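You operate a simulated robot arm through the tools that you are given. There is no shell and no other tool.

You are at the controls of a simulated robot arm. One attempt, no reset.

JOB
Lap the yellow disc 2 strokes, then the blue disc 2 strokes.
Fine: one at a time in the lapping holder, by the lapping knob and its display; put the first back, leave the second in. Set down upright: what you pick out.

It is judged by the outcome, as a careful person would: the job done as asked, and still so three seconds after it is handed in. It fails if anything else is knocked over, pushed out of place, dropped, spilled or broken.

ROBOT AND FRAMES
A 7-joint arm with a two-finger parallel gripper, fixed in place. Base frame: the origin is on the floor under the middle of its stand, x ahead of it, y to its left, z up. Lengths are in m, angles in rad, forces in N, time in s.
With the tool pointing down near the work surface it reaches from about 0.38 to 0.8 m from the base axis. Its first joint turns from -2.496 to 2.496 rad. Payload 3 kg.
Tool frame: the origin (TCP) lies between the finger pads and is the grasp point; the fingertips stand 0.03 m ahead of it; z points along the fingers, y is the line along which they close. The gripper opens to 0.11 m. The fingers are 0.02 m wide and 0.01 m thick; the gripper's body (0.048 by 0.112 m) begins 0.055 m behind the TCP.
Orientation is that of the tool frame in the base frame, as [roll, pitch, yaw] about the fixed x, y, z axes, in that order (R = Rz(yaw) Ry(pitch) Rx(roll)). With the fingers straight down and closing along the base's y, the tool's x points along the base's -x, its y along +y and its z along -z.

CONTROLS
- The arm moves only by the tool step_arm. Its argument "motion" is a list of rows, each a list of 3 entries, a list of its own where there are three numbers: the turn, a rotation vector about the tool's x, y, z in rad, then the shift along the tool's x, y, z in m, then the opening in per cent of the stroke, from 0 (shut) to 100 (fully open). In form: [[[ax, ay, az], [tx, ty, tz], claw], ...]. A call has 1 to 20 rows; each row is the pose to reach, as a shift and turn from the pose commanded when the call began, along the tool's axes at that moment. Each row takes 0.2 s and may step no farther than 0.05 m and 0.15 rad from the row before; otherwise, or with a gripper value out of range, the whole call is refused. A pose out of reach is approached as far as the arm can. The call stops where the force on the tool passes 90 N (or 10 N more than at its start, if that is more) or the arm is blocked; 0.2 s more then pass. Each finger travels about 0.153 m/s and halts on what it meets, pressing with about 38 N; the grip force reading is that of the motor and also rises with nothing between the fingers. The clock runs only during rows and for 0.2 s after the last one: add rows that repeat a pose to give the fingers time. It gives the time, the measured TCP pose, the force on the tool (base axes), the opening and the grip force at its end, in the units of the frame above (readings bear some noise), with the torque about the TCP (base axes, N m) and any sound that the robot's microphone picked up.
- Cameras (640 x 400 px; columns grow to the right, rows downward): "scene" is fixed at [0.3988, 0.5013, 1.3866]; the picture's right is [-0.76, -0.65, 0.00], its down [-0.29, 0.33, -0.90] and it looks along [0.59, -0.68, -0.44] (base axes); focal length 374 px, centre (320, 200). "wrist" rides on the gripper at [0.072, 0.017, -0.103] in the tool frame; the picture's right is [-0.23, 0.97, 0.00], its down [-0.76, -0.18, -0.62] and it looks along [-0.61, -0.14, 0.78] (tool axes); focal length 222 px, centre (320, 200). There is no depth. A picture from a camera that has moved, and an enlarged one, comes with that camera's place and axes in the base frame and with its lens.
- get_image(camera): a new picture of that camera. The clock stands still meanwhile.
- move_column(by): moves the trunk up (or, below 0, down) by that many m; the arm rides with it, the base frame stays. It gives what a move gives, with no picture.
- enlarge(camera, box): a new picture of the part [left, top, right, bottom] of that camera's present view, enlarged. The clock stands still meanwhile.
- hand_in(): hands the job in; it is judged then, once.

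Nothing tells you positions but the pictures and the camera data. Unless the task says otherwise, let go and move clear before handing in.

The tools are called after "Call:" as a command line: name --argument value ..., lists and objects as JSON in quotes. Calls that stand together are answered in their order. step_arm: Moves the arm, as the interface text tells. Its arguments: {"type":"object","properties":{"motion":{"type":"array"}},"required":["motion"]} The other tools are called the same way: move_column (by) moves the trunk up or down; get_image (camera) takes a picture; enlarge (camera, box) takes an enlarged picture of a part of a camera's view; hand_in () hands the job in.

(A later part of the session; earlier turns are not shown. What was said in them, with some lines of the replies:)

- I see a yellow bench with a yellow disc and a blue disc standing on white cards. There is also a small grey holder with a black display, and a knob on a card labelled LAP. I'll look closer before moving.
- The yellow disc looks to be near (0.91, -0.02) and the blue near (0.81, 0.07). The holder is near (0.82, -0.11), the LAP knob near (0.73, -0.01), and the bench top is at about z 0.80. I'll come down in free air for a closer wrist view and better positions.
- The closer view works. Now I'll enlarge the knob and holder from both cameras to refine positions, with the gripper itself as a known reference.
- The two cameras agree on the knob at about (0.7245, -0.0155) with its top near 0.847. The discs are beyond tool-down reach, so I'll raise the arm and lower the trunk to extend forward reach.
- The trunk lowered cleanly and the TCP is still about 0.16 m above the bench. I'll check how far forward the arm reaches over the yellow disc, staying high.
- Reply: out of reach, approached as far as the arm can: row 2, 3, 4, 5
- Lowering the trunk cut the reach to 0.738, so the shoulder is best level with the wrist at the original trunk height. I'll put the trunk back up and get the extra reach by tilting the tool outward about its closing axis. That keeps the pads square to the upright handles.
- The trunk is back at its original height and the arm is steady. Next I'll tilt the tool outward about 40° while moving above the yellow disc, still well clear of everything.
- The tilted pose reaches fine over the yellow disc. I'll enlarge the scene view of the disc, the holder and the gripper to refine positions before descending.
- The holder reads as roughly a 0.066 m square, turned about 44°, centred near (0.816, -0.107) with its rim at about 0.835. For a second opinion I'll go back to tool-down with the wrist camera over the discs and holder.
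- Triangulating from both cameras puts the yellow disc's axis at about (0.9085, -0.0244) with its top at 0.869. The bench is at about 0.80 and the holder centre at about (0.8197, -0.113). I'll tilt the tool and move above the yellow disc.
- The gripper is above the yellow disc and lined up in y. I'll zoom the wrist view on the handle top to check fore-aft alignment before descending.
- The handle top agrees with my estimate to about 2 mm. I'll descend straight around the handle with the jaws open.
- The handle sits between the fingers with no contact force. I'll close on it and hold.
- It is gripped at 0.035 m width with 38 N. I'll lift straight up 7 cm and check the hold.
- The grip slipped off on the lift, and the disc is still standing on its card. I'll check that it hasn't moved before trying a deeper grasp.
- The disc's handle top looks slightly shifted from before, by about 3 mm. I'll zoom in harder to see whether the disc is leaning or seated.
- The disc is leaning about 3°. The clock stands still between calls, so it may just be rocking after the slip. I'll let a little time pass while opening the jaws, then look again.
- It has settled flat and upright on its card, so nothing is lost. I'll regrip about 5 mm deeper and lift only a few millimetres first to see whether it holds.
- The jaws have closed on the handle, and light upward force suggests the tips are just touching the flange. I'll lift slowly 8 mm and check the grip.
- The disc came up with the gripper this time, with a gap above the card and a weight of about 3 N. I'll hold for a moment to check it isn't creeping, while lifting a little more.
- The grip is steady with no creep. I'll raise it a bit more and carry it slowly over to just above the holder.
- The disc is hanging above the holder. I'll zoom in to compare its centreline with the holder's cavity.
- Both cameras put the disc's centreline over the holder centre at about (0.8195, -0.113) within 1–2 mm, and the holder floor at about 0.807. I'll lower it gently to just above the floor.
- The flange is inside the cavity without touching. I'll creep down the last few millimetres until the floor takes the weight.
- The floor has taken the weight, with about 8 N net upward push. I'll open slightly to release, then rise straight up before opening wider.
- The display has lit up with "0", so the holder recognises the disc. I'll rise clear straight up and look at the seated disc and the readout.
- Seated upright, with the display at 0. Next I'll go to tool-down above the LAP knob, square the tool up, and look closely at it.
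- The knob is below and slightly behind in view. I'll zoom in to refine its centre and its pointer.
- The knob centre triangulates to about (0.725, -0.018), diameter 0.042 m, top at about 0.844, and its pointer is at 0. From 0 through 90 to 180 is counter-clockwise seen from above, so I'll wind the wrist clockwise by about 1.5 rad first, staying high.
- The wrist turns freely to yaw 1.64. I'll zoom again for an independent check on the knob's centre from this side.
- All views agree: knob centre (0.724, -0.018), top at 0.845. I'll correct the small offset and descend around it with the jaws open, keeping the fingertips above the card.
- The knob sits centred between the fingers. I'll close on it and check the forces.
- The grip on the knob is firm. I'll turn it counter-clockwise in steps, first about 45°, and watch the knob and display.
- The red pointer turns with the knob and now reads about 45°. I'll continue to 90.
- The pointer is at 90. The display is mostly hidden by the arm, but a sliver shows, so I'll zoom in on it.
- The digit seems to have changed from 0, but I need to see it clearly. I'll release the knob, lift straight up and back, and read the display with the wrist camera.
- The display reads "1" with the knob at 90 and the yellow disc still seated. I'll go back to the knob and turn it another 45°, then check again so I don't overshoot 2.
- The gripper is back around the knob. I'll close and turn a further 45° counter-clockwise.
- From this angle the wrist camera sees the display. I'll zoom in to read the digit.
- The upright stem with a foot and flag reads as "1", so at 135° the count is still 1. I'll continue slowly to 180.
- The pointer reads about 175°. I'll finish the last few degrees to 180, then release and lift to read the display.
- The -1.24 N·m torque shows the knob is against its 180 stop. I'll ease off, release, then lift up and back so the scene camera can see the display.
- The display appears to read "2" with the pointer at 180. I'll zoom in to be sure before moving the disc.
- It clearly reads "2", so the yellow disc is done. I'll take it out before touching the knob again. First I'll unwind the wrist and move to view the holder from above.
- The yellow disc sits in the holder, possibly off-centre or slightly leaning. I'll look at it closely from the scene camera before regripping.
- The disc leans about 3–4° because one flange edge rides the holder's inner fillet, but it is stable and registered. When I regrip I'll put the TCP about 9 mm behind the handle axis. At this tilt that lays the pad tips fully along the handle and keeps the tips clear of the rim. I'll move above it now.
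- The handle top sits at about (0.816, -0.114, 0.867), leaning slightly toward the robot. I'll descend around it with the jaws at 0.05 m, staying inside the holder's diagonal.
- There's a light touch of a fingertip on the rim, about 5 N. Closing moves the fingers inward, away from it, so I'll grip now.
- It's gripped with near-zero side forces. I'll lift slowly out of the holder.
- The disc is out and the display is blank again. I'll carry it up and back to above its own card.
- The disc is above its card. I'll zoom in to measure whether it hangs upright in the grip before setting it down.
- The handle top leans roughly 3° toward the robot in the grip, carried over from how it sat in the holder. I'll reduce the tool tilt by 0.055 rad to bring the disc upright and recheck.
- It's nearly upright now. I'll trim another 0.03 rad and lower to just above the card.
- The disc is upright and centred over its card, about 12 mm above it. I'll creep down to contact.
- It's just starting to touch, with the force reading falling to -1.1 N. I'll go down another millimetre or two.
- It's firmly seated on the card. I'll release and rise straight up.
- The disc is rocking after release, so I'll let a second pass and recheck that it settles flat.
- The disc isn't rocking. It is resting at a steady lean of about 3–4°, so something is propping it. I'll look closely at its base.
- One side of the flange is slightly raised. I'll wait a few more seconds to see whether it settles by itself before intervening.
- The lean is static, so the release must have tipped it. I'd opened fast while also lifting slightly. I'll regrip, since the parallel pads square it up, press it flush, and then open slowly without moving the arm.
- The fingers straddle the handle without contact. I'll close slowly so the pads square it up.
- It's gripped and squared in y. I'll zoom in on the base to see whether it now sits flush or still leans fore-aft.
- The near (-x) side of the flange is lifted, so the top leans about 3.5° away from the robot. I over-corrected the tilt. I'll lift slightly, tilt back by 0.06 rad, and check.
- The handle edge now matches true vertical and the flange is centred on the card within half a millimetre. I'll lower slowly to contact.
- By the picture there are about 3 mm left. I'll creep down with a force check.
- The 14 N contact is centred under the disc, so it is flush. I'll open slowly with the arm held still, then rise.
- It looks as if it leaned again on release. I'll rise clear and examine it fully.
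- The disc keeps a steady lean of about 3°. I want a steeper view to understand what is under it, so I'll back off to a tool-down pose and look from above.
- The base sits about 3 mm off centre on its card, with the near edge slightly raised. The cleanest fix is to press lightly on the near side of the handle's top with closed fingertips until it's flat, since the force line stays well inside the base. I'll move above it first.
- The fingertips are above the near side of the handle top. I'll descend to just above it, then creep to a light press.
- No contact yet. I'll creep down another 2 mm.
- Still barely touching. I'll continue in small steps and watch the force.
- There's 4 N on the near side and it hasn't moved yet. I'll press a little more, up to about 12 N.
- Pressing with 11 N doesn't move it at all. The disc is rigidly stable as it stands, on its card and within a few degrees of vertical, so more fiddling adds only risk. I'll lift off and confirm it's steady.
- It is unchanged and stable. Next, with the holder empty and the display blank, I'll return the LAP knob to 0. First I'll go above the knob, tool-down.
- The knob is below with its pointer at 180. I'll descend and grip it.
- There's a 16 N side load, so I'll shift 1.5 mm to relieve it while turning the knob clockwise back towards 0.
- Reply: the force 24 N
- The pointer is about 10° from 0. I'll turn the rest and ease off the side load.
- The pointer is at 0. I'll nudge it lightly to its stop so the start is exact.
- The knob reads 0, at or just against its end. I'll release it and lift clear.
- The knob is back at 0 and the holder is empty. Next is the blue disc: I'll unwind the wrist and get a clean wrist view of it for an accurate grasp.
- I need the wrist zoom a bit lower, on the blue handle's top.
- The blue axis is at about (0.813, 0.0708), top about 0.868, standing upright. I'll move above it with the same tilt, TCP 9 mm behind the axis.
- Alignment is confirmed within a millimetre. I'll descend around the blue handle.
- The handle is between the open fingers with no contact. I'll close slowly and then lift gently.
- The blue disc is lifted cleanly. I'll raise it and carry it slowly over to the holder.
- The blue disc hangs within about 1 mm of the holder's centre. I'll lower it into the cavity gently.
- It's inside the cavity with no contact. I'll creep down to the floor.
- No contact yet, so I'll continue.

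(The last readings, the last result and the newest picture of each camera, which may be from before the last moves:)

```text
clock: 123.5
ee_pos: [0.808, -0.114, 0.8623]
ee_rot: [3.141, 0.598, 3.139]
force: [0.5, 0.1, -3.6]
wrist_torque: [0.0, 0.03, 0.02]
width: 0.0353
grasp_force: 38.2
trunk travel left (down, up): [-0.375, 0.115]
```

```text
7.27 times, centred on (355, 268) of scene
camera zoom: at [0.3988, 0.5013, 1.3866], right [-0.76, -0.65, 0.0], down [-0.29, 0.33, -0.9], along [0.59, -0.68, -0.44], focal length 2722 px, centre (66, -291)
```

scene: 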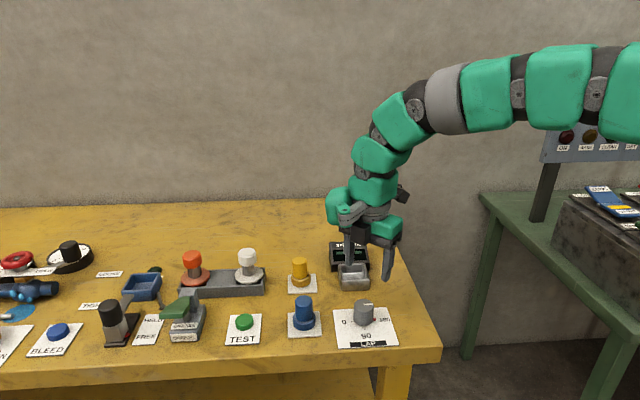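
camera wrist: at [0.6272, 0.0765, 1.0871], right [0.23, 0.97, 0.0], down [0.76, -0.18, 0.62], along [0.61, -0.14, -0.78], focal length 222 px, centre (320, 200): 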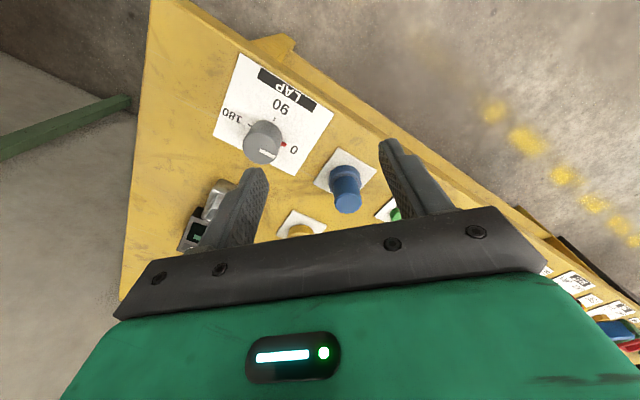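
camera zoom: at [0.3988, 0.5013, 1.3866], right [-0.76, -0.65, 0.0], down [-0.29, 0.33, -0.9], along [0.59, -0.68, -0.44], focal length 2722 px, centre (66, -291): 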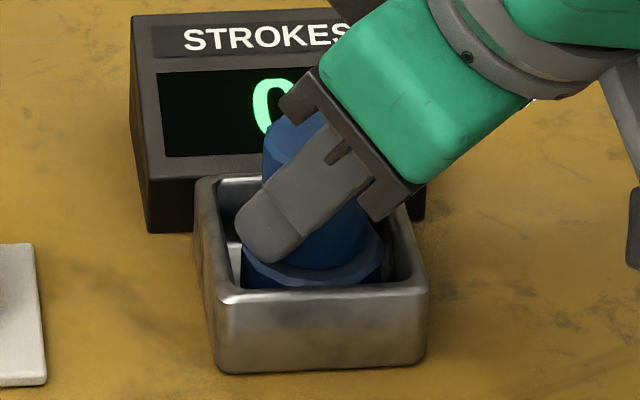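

The display already shows "0", so the blue disc is recognised. I'll continue down until the floor takes the weight.

Call:
step_arm --motion '[[[0, 0, 0], [0.0006, 0, 0.0008], 0], [[0, 0, 0], [0.0006, 0, 0.0008], 0]]'

Call:
step_arm --motion '[[[0, 0, 0], [0.0006, 0, 0.0008], 0], [[0, 0, 0], [0.0006, 0, 0.0008], 0]]'

```text
clock: 124.1
ee_pos: [0.8101, -0.1136, 0.8616]
ee_rot: [3.141, 0.598, 3.138]
force: [-0.7, -0.3, -2.2]
wrist_torque: [0.01, 0.02, 0.04]
width: 0.0351
grasp_force: 38.1
trunk travel left (down, up): [-0.375, 0.115]
```

```text
clock: 124.7
ee_pos: [0.8093, -0.1147, 0.862]
ee_rot: [-3.141, 0.599, 3.137]
force: [1.1, 0.8, 1.5]
wrist_torque: [0.08, -0.1, -0.03]
width: 0.0353
grasp_force: 38.2
trunk travel left (down, up): [-0.375, 0.115]
```

Contact, with the net force up by about 5 N. I'll release slowly with the arm still, then rise.

Call:
step_arm --motion '[[[0, 0, 0], [0, 0, 0], 30], [[0, 0, 0], [0, 0, 0], 32], [[0, 0, 0], [0, 0, 0], 33], [[0, 0, 0], [0, 0, 0], 34], [[0, 0, 0], [0, 0, 0], 36], [[0, 0, 0], [0, 0, 0], 38], [[0, 0, 0], [0, 0, 0], 41], [[0, 0, 0], [0, 0, 0], 44], [[0, 0, 0], [0, 0, 0], 44]]'

Call:
enlarge --camera "scene" --box '[335, 240, 375, 295]'

Call:
enlarge --camera "wrist" --box '[220, 40, 400, 220]'

```text
clock: 126.7
ee_pos: [0.8097, -0.1145, 0.8601]
ee_rot: [3.141, 0.599, 3.139]
force: [0.0, 0.6, 0.1]
wrist_torque: [-0.01, -0.02, 0.03]
width: 0.0484
grasp_force: 0.0
trunk travel left (down, up): [-0.375, 0.115]
```

```text
7.27 times, centred on (355, 268) of scene
camera zoom: at [0.3988, 0.5013, 1.3866], right [-0.76, -0.65, 0.0], down [-0.29, 0.33, -0.9], along [0.59, -0.68, -0.44], focal length 2722 px, centre (66, -291)
```

zoom: 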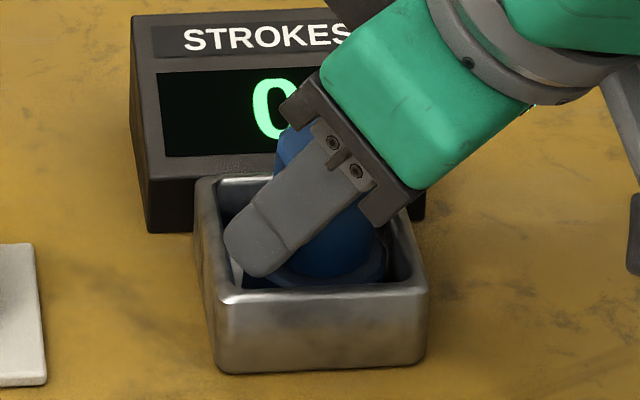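

```text
2.22 times, centred on (310, 130) of wrist
camera zoom: at [0.6898, -0.0973, 0.905], right [0.19, 0.97, 0.13], down [0.28, -0.18, 0.94], along [0.94, -0.14, -0.3], focal length 494 px, centre (342, 356)
```

zoom: 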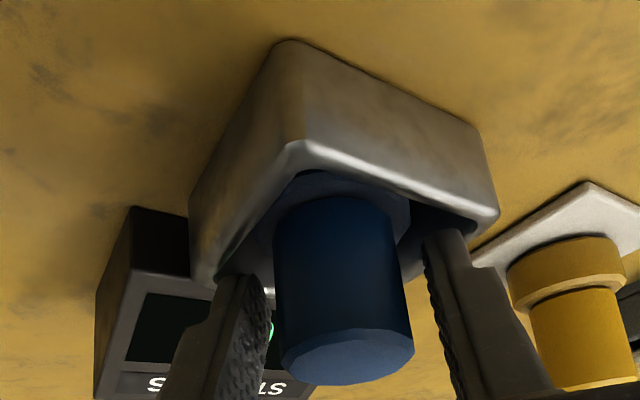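

It's released and seated with the display at 0. I'll rise straight up clear of the handle.

Call:
step_arm --motion '[[[0, 0, 0], [-0.0045, 0, -0.0066], 44], [[0, 0, 0], [-0.0113, 0, -0.0165], 45], [[0, 0, 0], [-0.0226, 0, -0.033], 50], [[0, 0, 0], [-0.0367, 0, -0.0536], 60], [[0, 0, 0], [-0.0536, 0, -0.0784], 65], [[0, 0, 0], [-0.0536, 0, -0.0784], 65]]'

Call:
enlarge --camera "scene" --box '[335, 240, 375, 295]'

Call:
enlarge --camera "scene" --box '[285, 253, 320, 295]'

```text
clock: 128.1
ee_pos: [0.8082, -0.1137, 0.9544]
ee_rot: [-3.141, 0.598, 3.137]
force: [-0.1, 0.2, 0.5]
wrist_torque: [-0.01, 0.0, -0.02]
width: 0.0718
grasp_force: 0.1
trunk travel left (down, up): [-0.375, 0.115]
```

```text
7.27 times, centred on (355, 268) of scene
camera zoom: at [0.3988, 0.5013, 1.3866], right [-0.76, -0.65, 0.0], down [-0.29, 0.33, -0.9], along [0.59, -0.68, -0.44], focal length 2722 px, centre (66, -291)
```

zoom: 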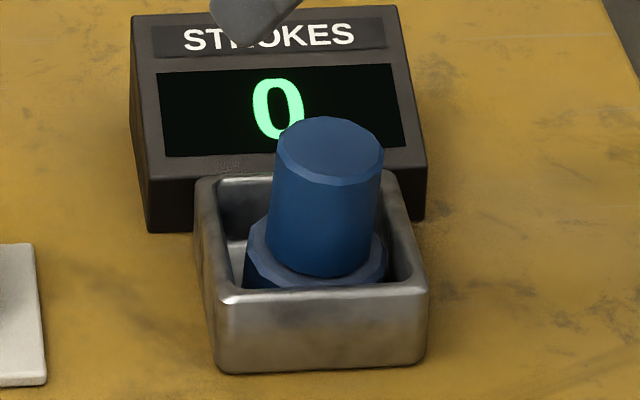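

```text
9.52 times, centred on (302, 274) of scene
camera zoom: at [0.3988, 0.5013, 1.3866], right [-0.76, -0.65, 0.0], down [-0.29, 0.33, -0.9], along [0.59, -0.68, -0.44], focal length 3564 px, centre (487, -505)
```

zoom: 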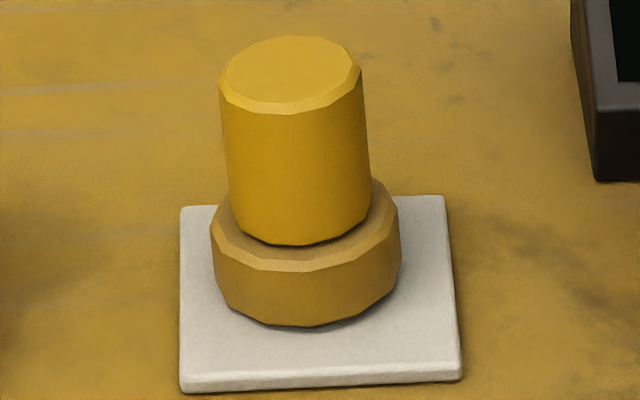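

The blue disc is seated in the holder, a slight lean like the yellow had but recognised with "0". The yellow is unchanged on its card. Now to the knob, winding the wrist clockwise first.

Call:
step_arm --motion '[[[0, 0.12, 0], [0.0139, 0.0192, -0.0095], 65], [[0, 0.24, 0], [0.0277, 0.0384, -0.019], 65], [[0, 0.36, 0], [0.0416, 0.0576, -0.0284], 65], [[0, 0.48, 0], [0.0554, 0.0768, -0.0379], 65], [[0, 0.6, 0], [0.0693, 0.096, -0.0474], 65], [[0, 0.6, 0], [0.0693, 0.096, -0.0474], 65]]'

Call:
step_arm --motion '[[[0, 0, 0.15], [0, 0, 0], 65], [[0, 0, 0.3], [0, 0, 0], 65], [[0, 0, 0.45], [0, 0, 0], 65], [[0, 0, 0.6], [0, 0, 0], 65], [[0, 0, 0.75], [0, 0, 0], 65], [[0, 0, 0.9], [0, 0, 0], 65], [[0, 0, 1.05], [0, 0, 0], 65], [[0, 0, 1.2], [0, 0, 0], 65], [[0, 0, 1.35], [0, 0, 0], 65], [[0, 0, 1.5], [0, 0, 0], 65], [[0, 0, 1.5], [0, 0, 0], 65]]'

Call:
enlarge --camera "wrist" --box '[240, 60, 400, 180]'

```text
clock: 129.5
ee_pos: [0.7259, -0.0175, 0.9549]
ee_rot: [-3.141, -0.004, 3.138]
force: [0.3, 0.5, 0.3]
wrist_torque: [-0.01, 0.02, 0.01]
width: 0.0713
grasp_force: 0.1
trunk travel left (down, up): [-0.375, 0.115]
```

```text
clock: 131.9
ee_pos: [0.7258, -0.0187, 0.9559]
ee_rot: [-3.14, 0.001, 1.638]
force: [-0.4, -0.1, 0.8]
wrist_torque: [0.03, 0.01, 0.01]
width: 0.0715
grasp_force: 0.0
trunk travel left (down, up): [-0.375, 0.115]
```

```text
3.33 times, centred on (320, 120) of wrist
camera zoom: at [0.7363, 0.0551, 1.0589], right [0.99, -0.16, 0.0], down [-0.13, -0.77, 0.62], along [-0.1, -0.61, -0.78], focal length 740 px, centre (320, 467)
```

zoom: 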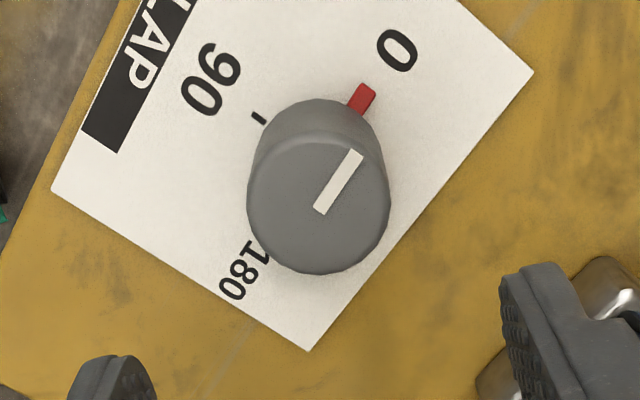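

The knob is at 0 and centred below. I'll descend and grip.

Call:
step_arm --motion '[[[0, 0, 0], [0, 0, 0.03], 65], [[0, 0, 0], [0, 0, 0.06], 65], [[0, 0, 0], [0, 0, 0.085], 65], [[0, 0, 0], [0, 0, 0.102], 65], [[0, 0, 0], [0, 0, 0.112], 65], [[0, 0, 0], [0, 0, 0.112], 65], [[0, 0, 0], [0, 0, 0.112], 45], [[0, 0, 0], [0, 0, 0.112], 25], [[0, 0, 0], [0, 0, 0.112], 20], [[0, 0, 0], [0, 0, 0.112], 20]]'

Call:
get_image --camera "wrist"

```text
clock: 134.1
ee_pos: [0.7254, -0.0172, 0.8442]
ee_rot: [-3.14, 0.0, 1.638]
force: [-4.0, 0.7, -3.0]
wrist_torque: [-0.13, -0.24, -0.01]
width: 0.0407
grasp_force: 44.8
trunk travel left (down, up): [-0.375, 0.115]
```

```text
taken
camera wrist: at [0.7358, 0.0556, 0.9471], right [0.99, -0.16, 0.0], down [-0.12, -0.77, 0.62], along [-0.1, -0.62, -0.78], focal length 222 px, centre (320, 200)
```

wrist: 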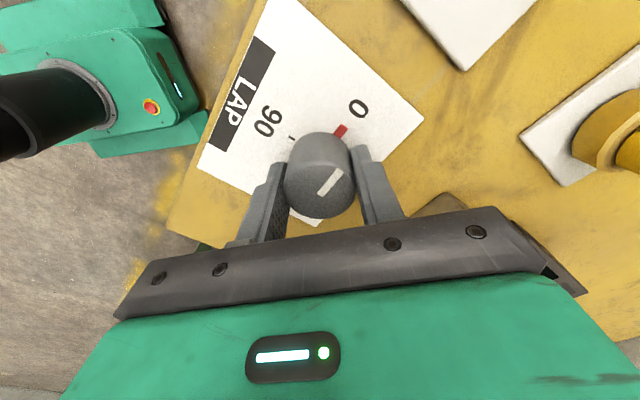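

Good grip with low side load. I'll turn counter-clockwise to about 135°, where the wrist camera can see the display.

Call:
step_arm --motion '[[[0, 0, -0.12], [0, 0, 0], 20], [[0, 0, -0.24], [0, 0, 0], 20], [[0, 0, -0.36], [0, 0, 0], 20], [[0, 0, -0.48], [0, 0, 0], 20], [[0, 0, -0.6], [0, 0, 0], 20], [[0, 0, -0.72], [0, 0, 0], 20], [[0, 0, -0.84], [0, 0, 0], 20], [[0, 0, -0.96], [0, 0, 0], 20], [[0, 0, -1.08], [0, 0, 0], 20], [[0, 0, -1.2], [0, 0, 0], 20], [[0, 0, -1.32], [0, 0, 0], 20], [[0, 0, -1.44], [0, 0, 0], 20], [[0, 0, -1.56], [0, 0, 0], 20], [[0, 0, -1.68], [0, 0, 0], 20], [[0, 0, -1.8], [0, 0, 0], 20], [[0, 0, -1.92], [0, 0, 0], 20], [[0, 0, -2.04], [0, 0, 0], 20], [[0, 0, -2.16], [0, 0, 0], 20], [[0, 0, -2.28], [0, 0, 0], 20], [[0, 0, -2.35], [0, 0, 0], 20]]'

Call:
get_image --camera "wrist"

Call:
enlarge --camera "wrist" --box '[0, 110, 220, 300]'

```text
clock: 138.3
ee_pos: [0.7252, -0.0181, 0.8441]
ee_rot: [3.14, 0.001, -2.292]
force: [-12.2, 3.8, -6.1]
wrist_torque: [-0.04, -0.1, -0.01]
width: 0.0405
grasp_force: 44.5
trunk travel left (down, up): [-0.375, 0.115]
```

```text
taken
camera wrist: at [0.6632, -0.0613, 0.9472], right [-0.58, 0.81, 0.0], down [0.64, 0.45, 0.62], along [0.51, 0.36, -0.78], focal length 222 px, centre (320, 200)
```

wrist: 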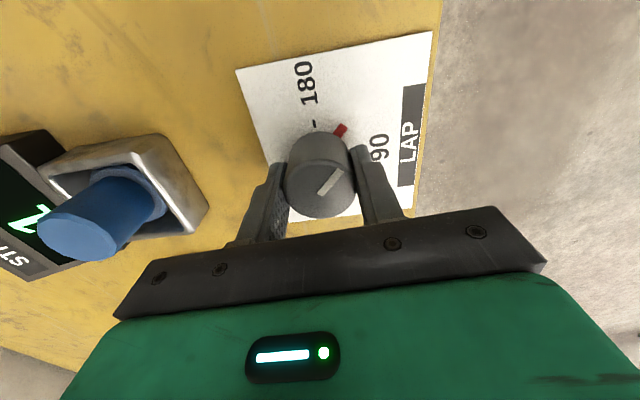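

```text
2.11 times, centred on (110, 205) of wrist
camera zoom: at [0.6632, -0.0613, 0.9472], right [-0.58, 0.81, 0.0], down [0.64, 0.45, 0.62], along [0.51, 0.36, -0.78], focal length 468 px, centre (762, 190)
```

zoom: 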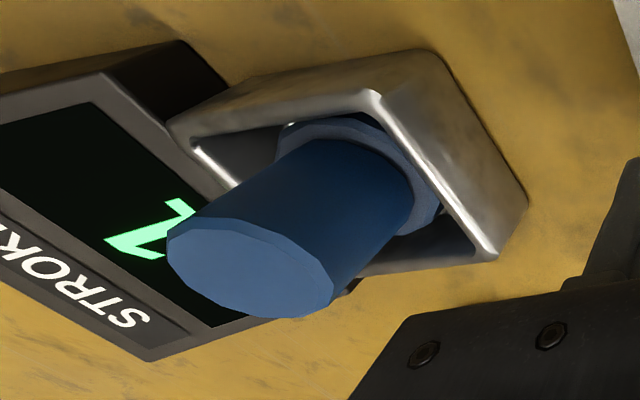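

The display reads "1" at about 135°, the same as with yellow. I'll continue to the 180 stop.

Call:
step_arm --motion '[[[0, 0, -0.1], [0, 0, 0], 20], [[0, 0, -0.2], [0, 0, 0], 20], [[0, 0, -0.3], [0, 0, 0], 20], [[0, 0, -0.4], [0, 0, 0], 20], [[0, 0, -0.5], [0, 0, 0], 20], [[0, 0, -0.6], [0, 0, 0], 20], [[0, 0, -0.7], [0, 0, 0], 20], [[0, 0, -0.76], [0, 0, 0], 20], [[0, 0, -0.79], [0, 0, 0], 20], [[0, 0, -0.79], [0, 0, 0], 20]]'

Call:
get_image --camera "wrist"

```text
clock: 140.5
ee_pos: [0.7254, -0.0182, 0.8445]
ee_rot: [-3.139, 0.0, -1.504]
force: [-11.2, 4.4, -4.1]
wrist_torque: [0.53, -0.05, -1.26]
width: 0.0409
grasp_force: 45.4
trunk travel left (down, up): [-0.375, 0.115]
```

```text
taken
camera wrist: at [0.7117, -0.0913, 0.9471], right [-0.99, 0.16, 0.0], down [0.13, 0.77, 0.62], along [0.1, 0.62, -0.78], focal length 222 px, centre (320, 200)
```

wrist: 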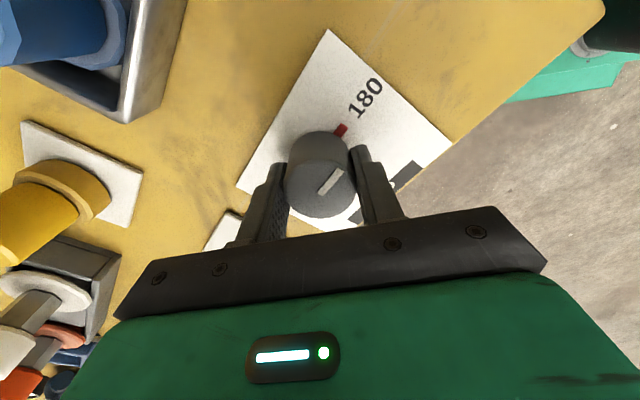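

At the stop, with the same -1.26 N·m torque as before. I'll ease off, release, and lift back to read the display.

Call:
step_arm --motion '[[[0, 0, 0.015], [0, 0, 0], 20], [[0, 0, 0.015], [0, 0, 0], 50], [[0, 0, 0.015], [0, 0, 0], 65], [[0, 0, 0.015], [0, 0, -0.02], 65], [[0, 0, 0.015], [0, 0, -0.06], 65], [[0, 0, 0.015], [0, 0.01, -0.105], 65], [[0, 0, 0.015], [0, 0.025, -0.15], 65], [[0, 0, 0.015], [0, 0.045, -0.195], 65], [[0, 0, 0.015], [0, 0.06, -0.24], 65], [[0, 0, 0.015], [0, 0.06, -0.24], 65]]'

Call:
enlarge --camera "scene" --box '[335, 235, 375, 295]'

Call:
get_image --camera "scene"

```text
clock: 142.7
ee_pos: [0.6662, -0.0214, 1.084]
ee_rot: [3.141, 0.0, -1.518]
force: [0.1, 0.8, 0.1]
wrist_torque: [-0.02, -0.02, -0.03]
width: 0.0718
grasp_force: 0.0
trunk travel left (down, up): [-0.375, 0.115]
```

```text
6.67 times, centred on (355, 265) of scene
camera zoom: at [0.3988, 0.5013, 1.3866], right [-0.76, -0.65, 0.0], down [-0.29, 0.33, -0.9], along [0.59, -0.68, -0.44], focal length 2495 px, centre (87, -233)
```

zoom: 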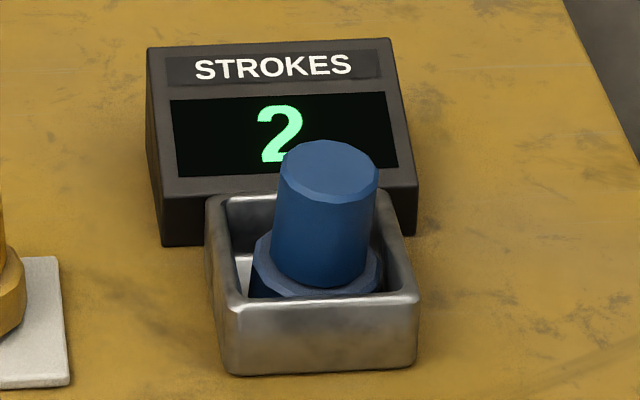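

```text
taken
```

scene: 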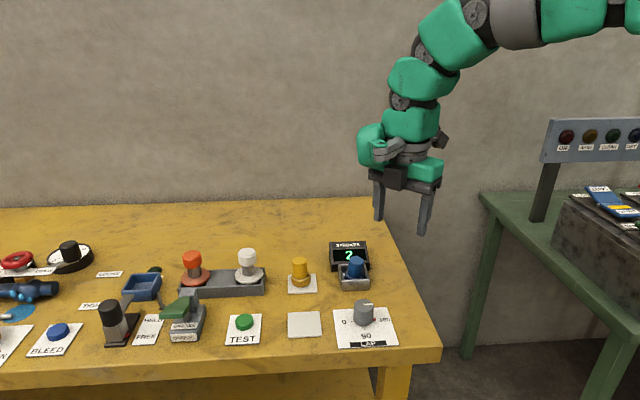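

Both discs have been lapped 2 strokes. The blue is in the holder with the display at "2", and the yellow is back on its card, standing and unchanged for over a minute. Nothing else has moved and the gripper is empty and well clear, so I'm handing in.

Call:
hand_in

```text
The job is handed in.
```

I lapped both discs 2 strokes each and handed the job in. I haven't seen the judge's result.

- **Yellow disc:** it was lapped first, and the display read 2 with the knob at 180. It is back on its own card, about 3 mm off its original spot, and **leans about 3–4°** rather than standing perfectly flat. I re-set it once and pressed lightly on top, but the lean stayed. It then stood unchanged, in every picture I took of it, until hand-in.
- **Blue disc:** it was lapped second, and the display read 2 again. It is still in the holder as asked, with a similar slight lean that the yellow also had there.
- **Slip:** on my first attempt to pick up the yellow disc, the gripper slid off the handle. The disc rocked but stayed on its card.
- **Knob:** I turned it back to 0 while the holder was empty so the blue would start from zero. It is now at 180, because turning it back with the blue in place might have added strokes.

In the last pictures nothing else on the bench looked moved. The gripper was open and clear of the bench.
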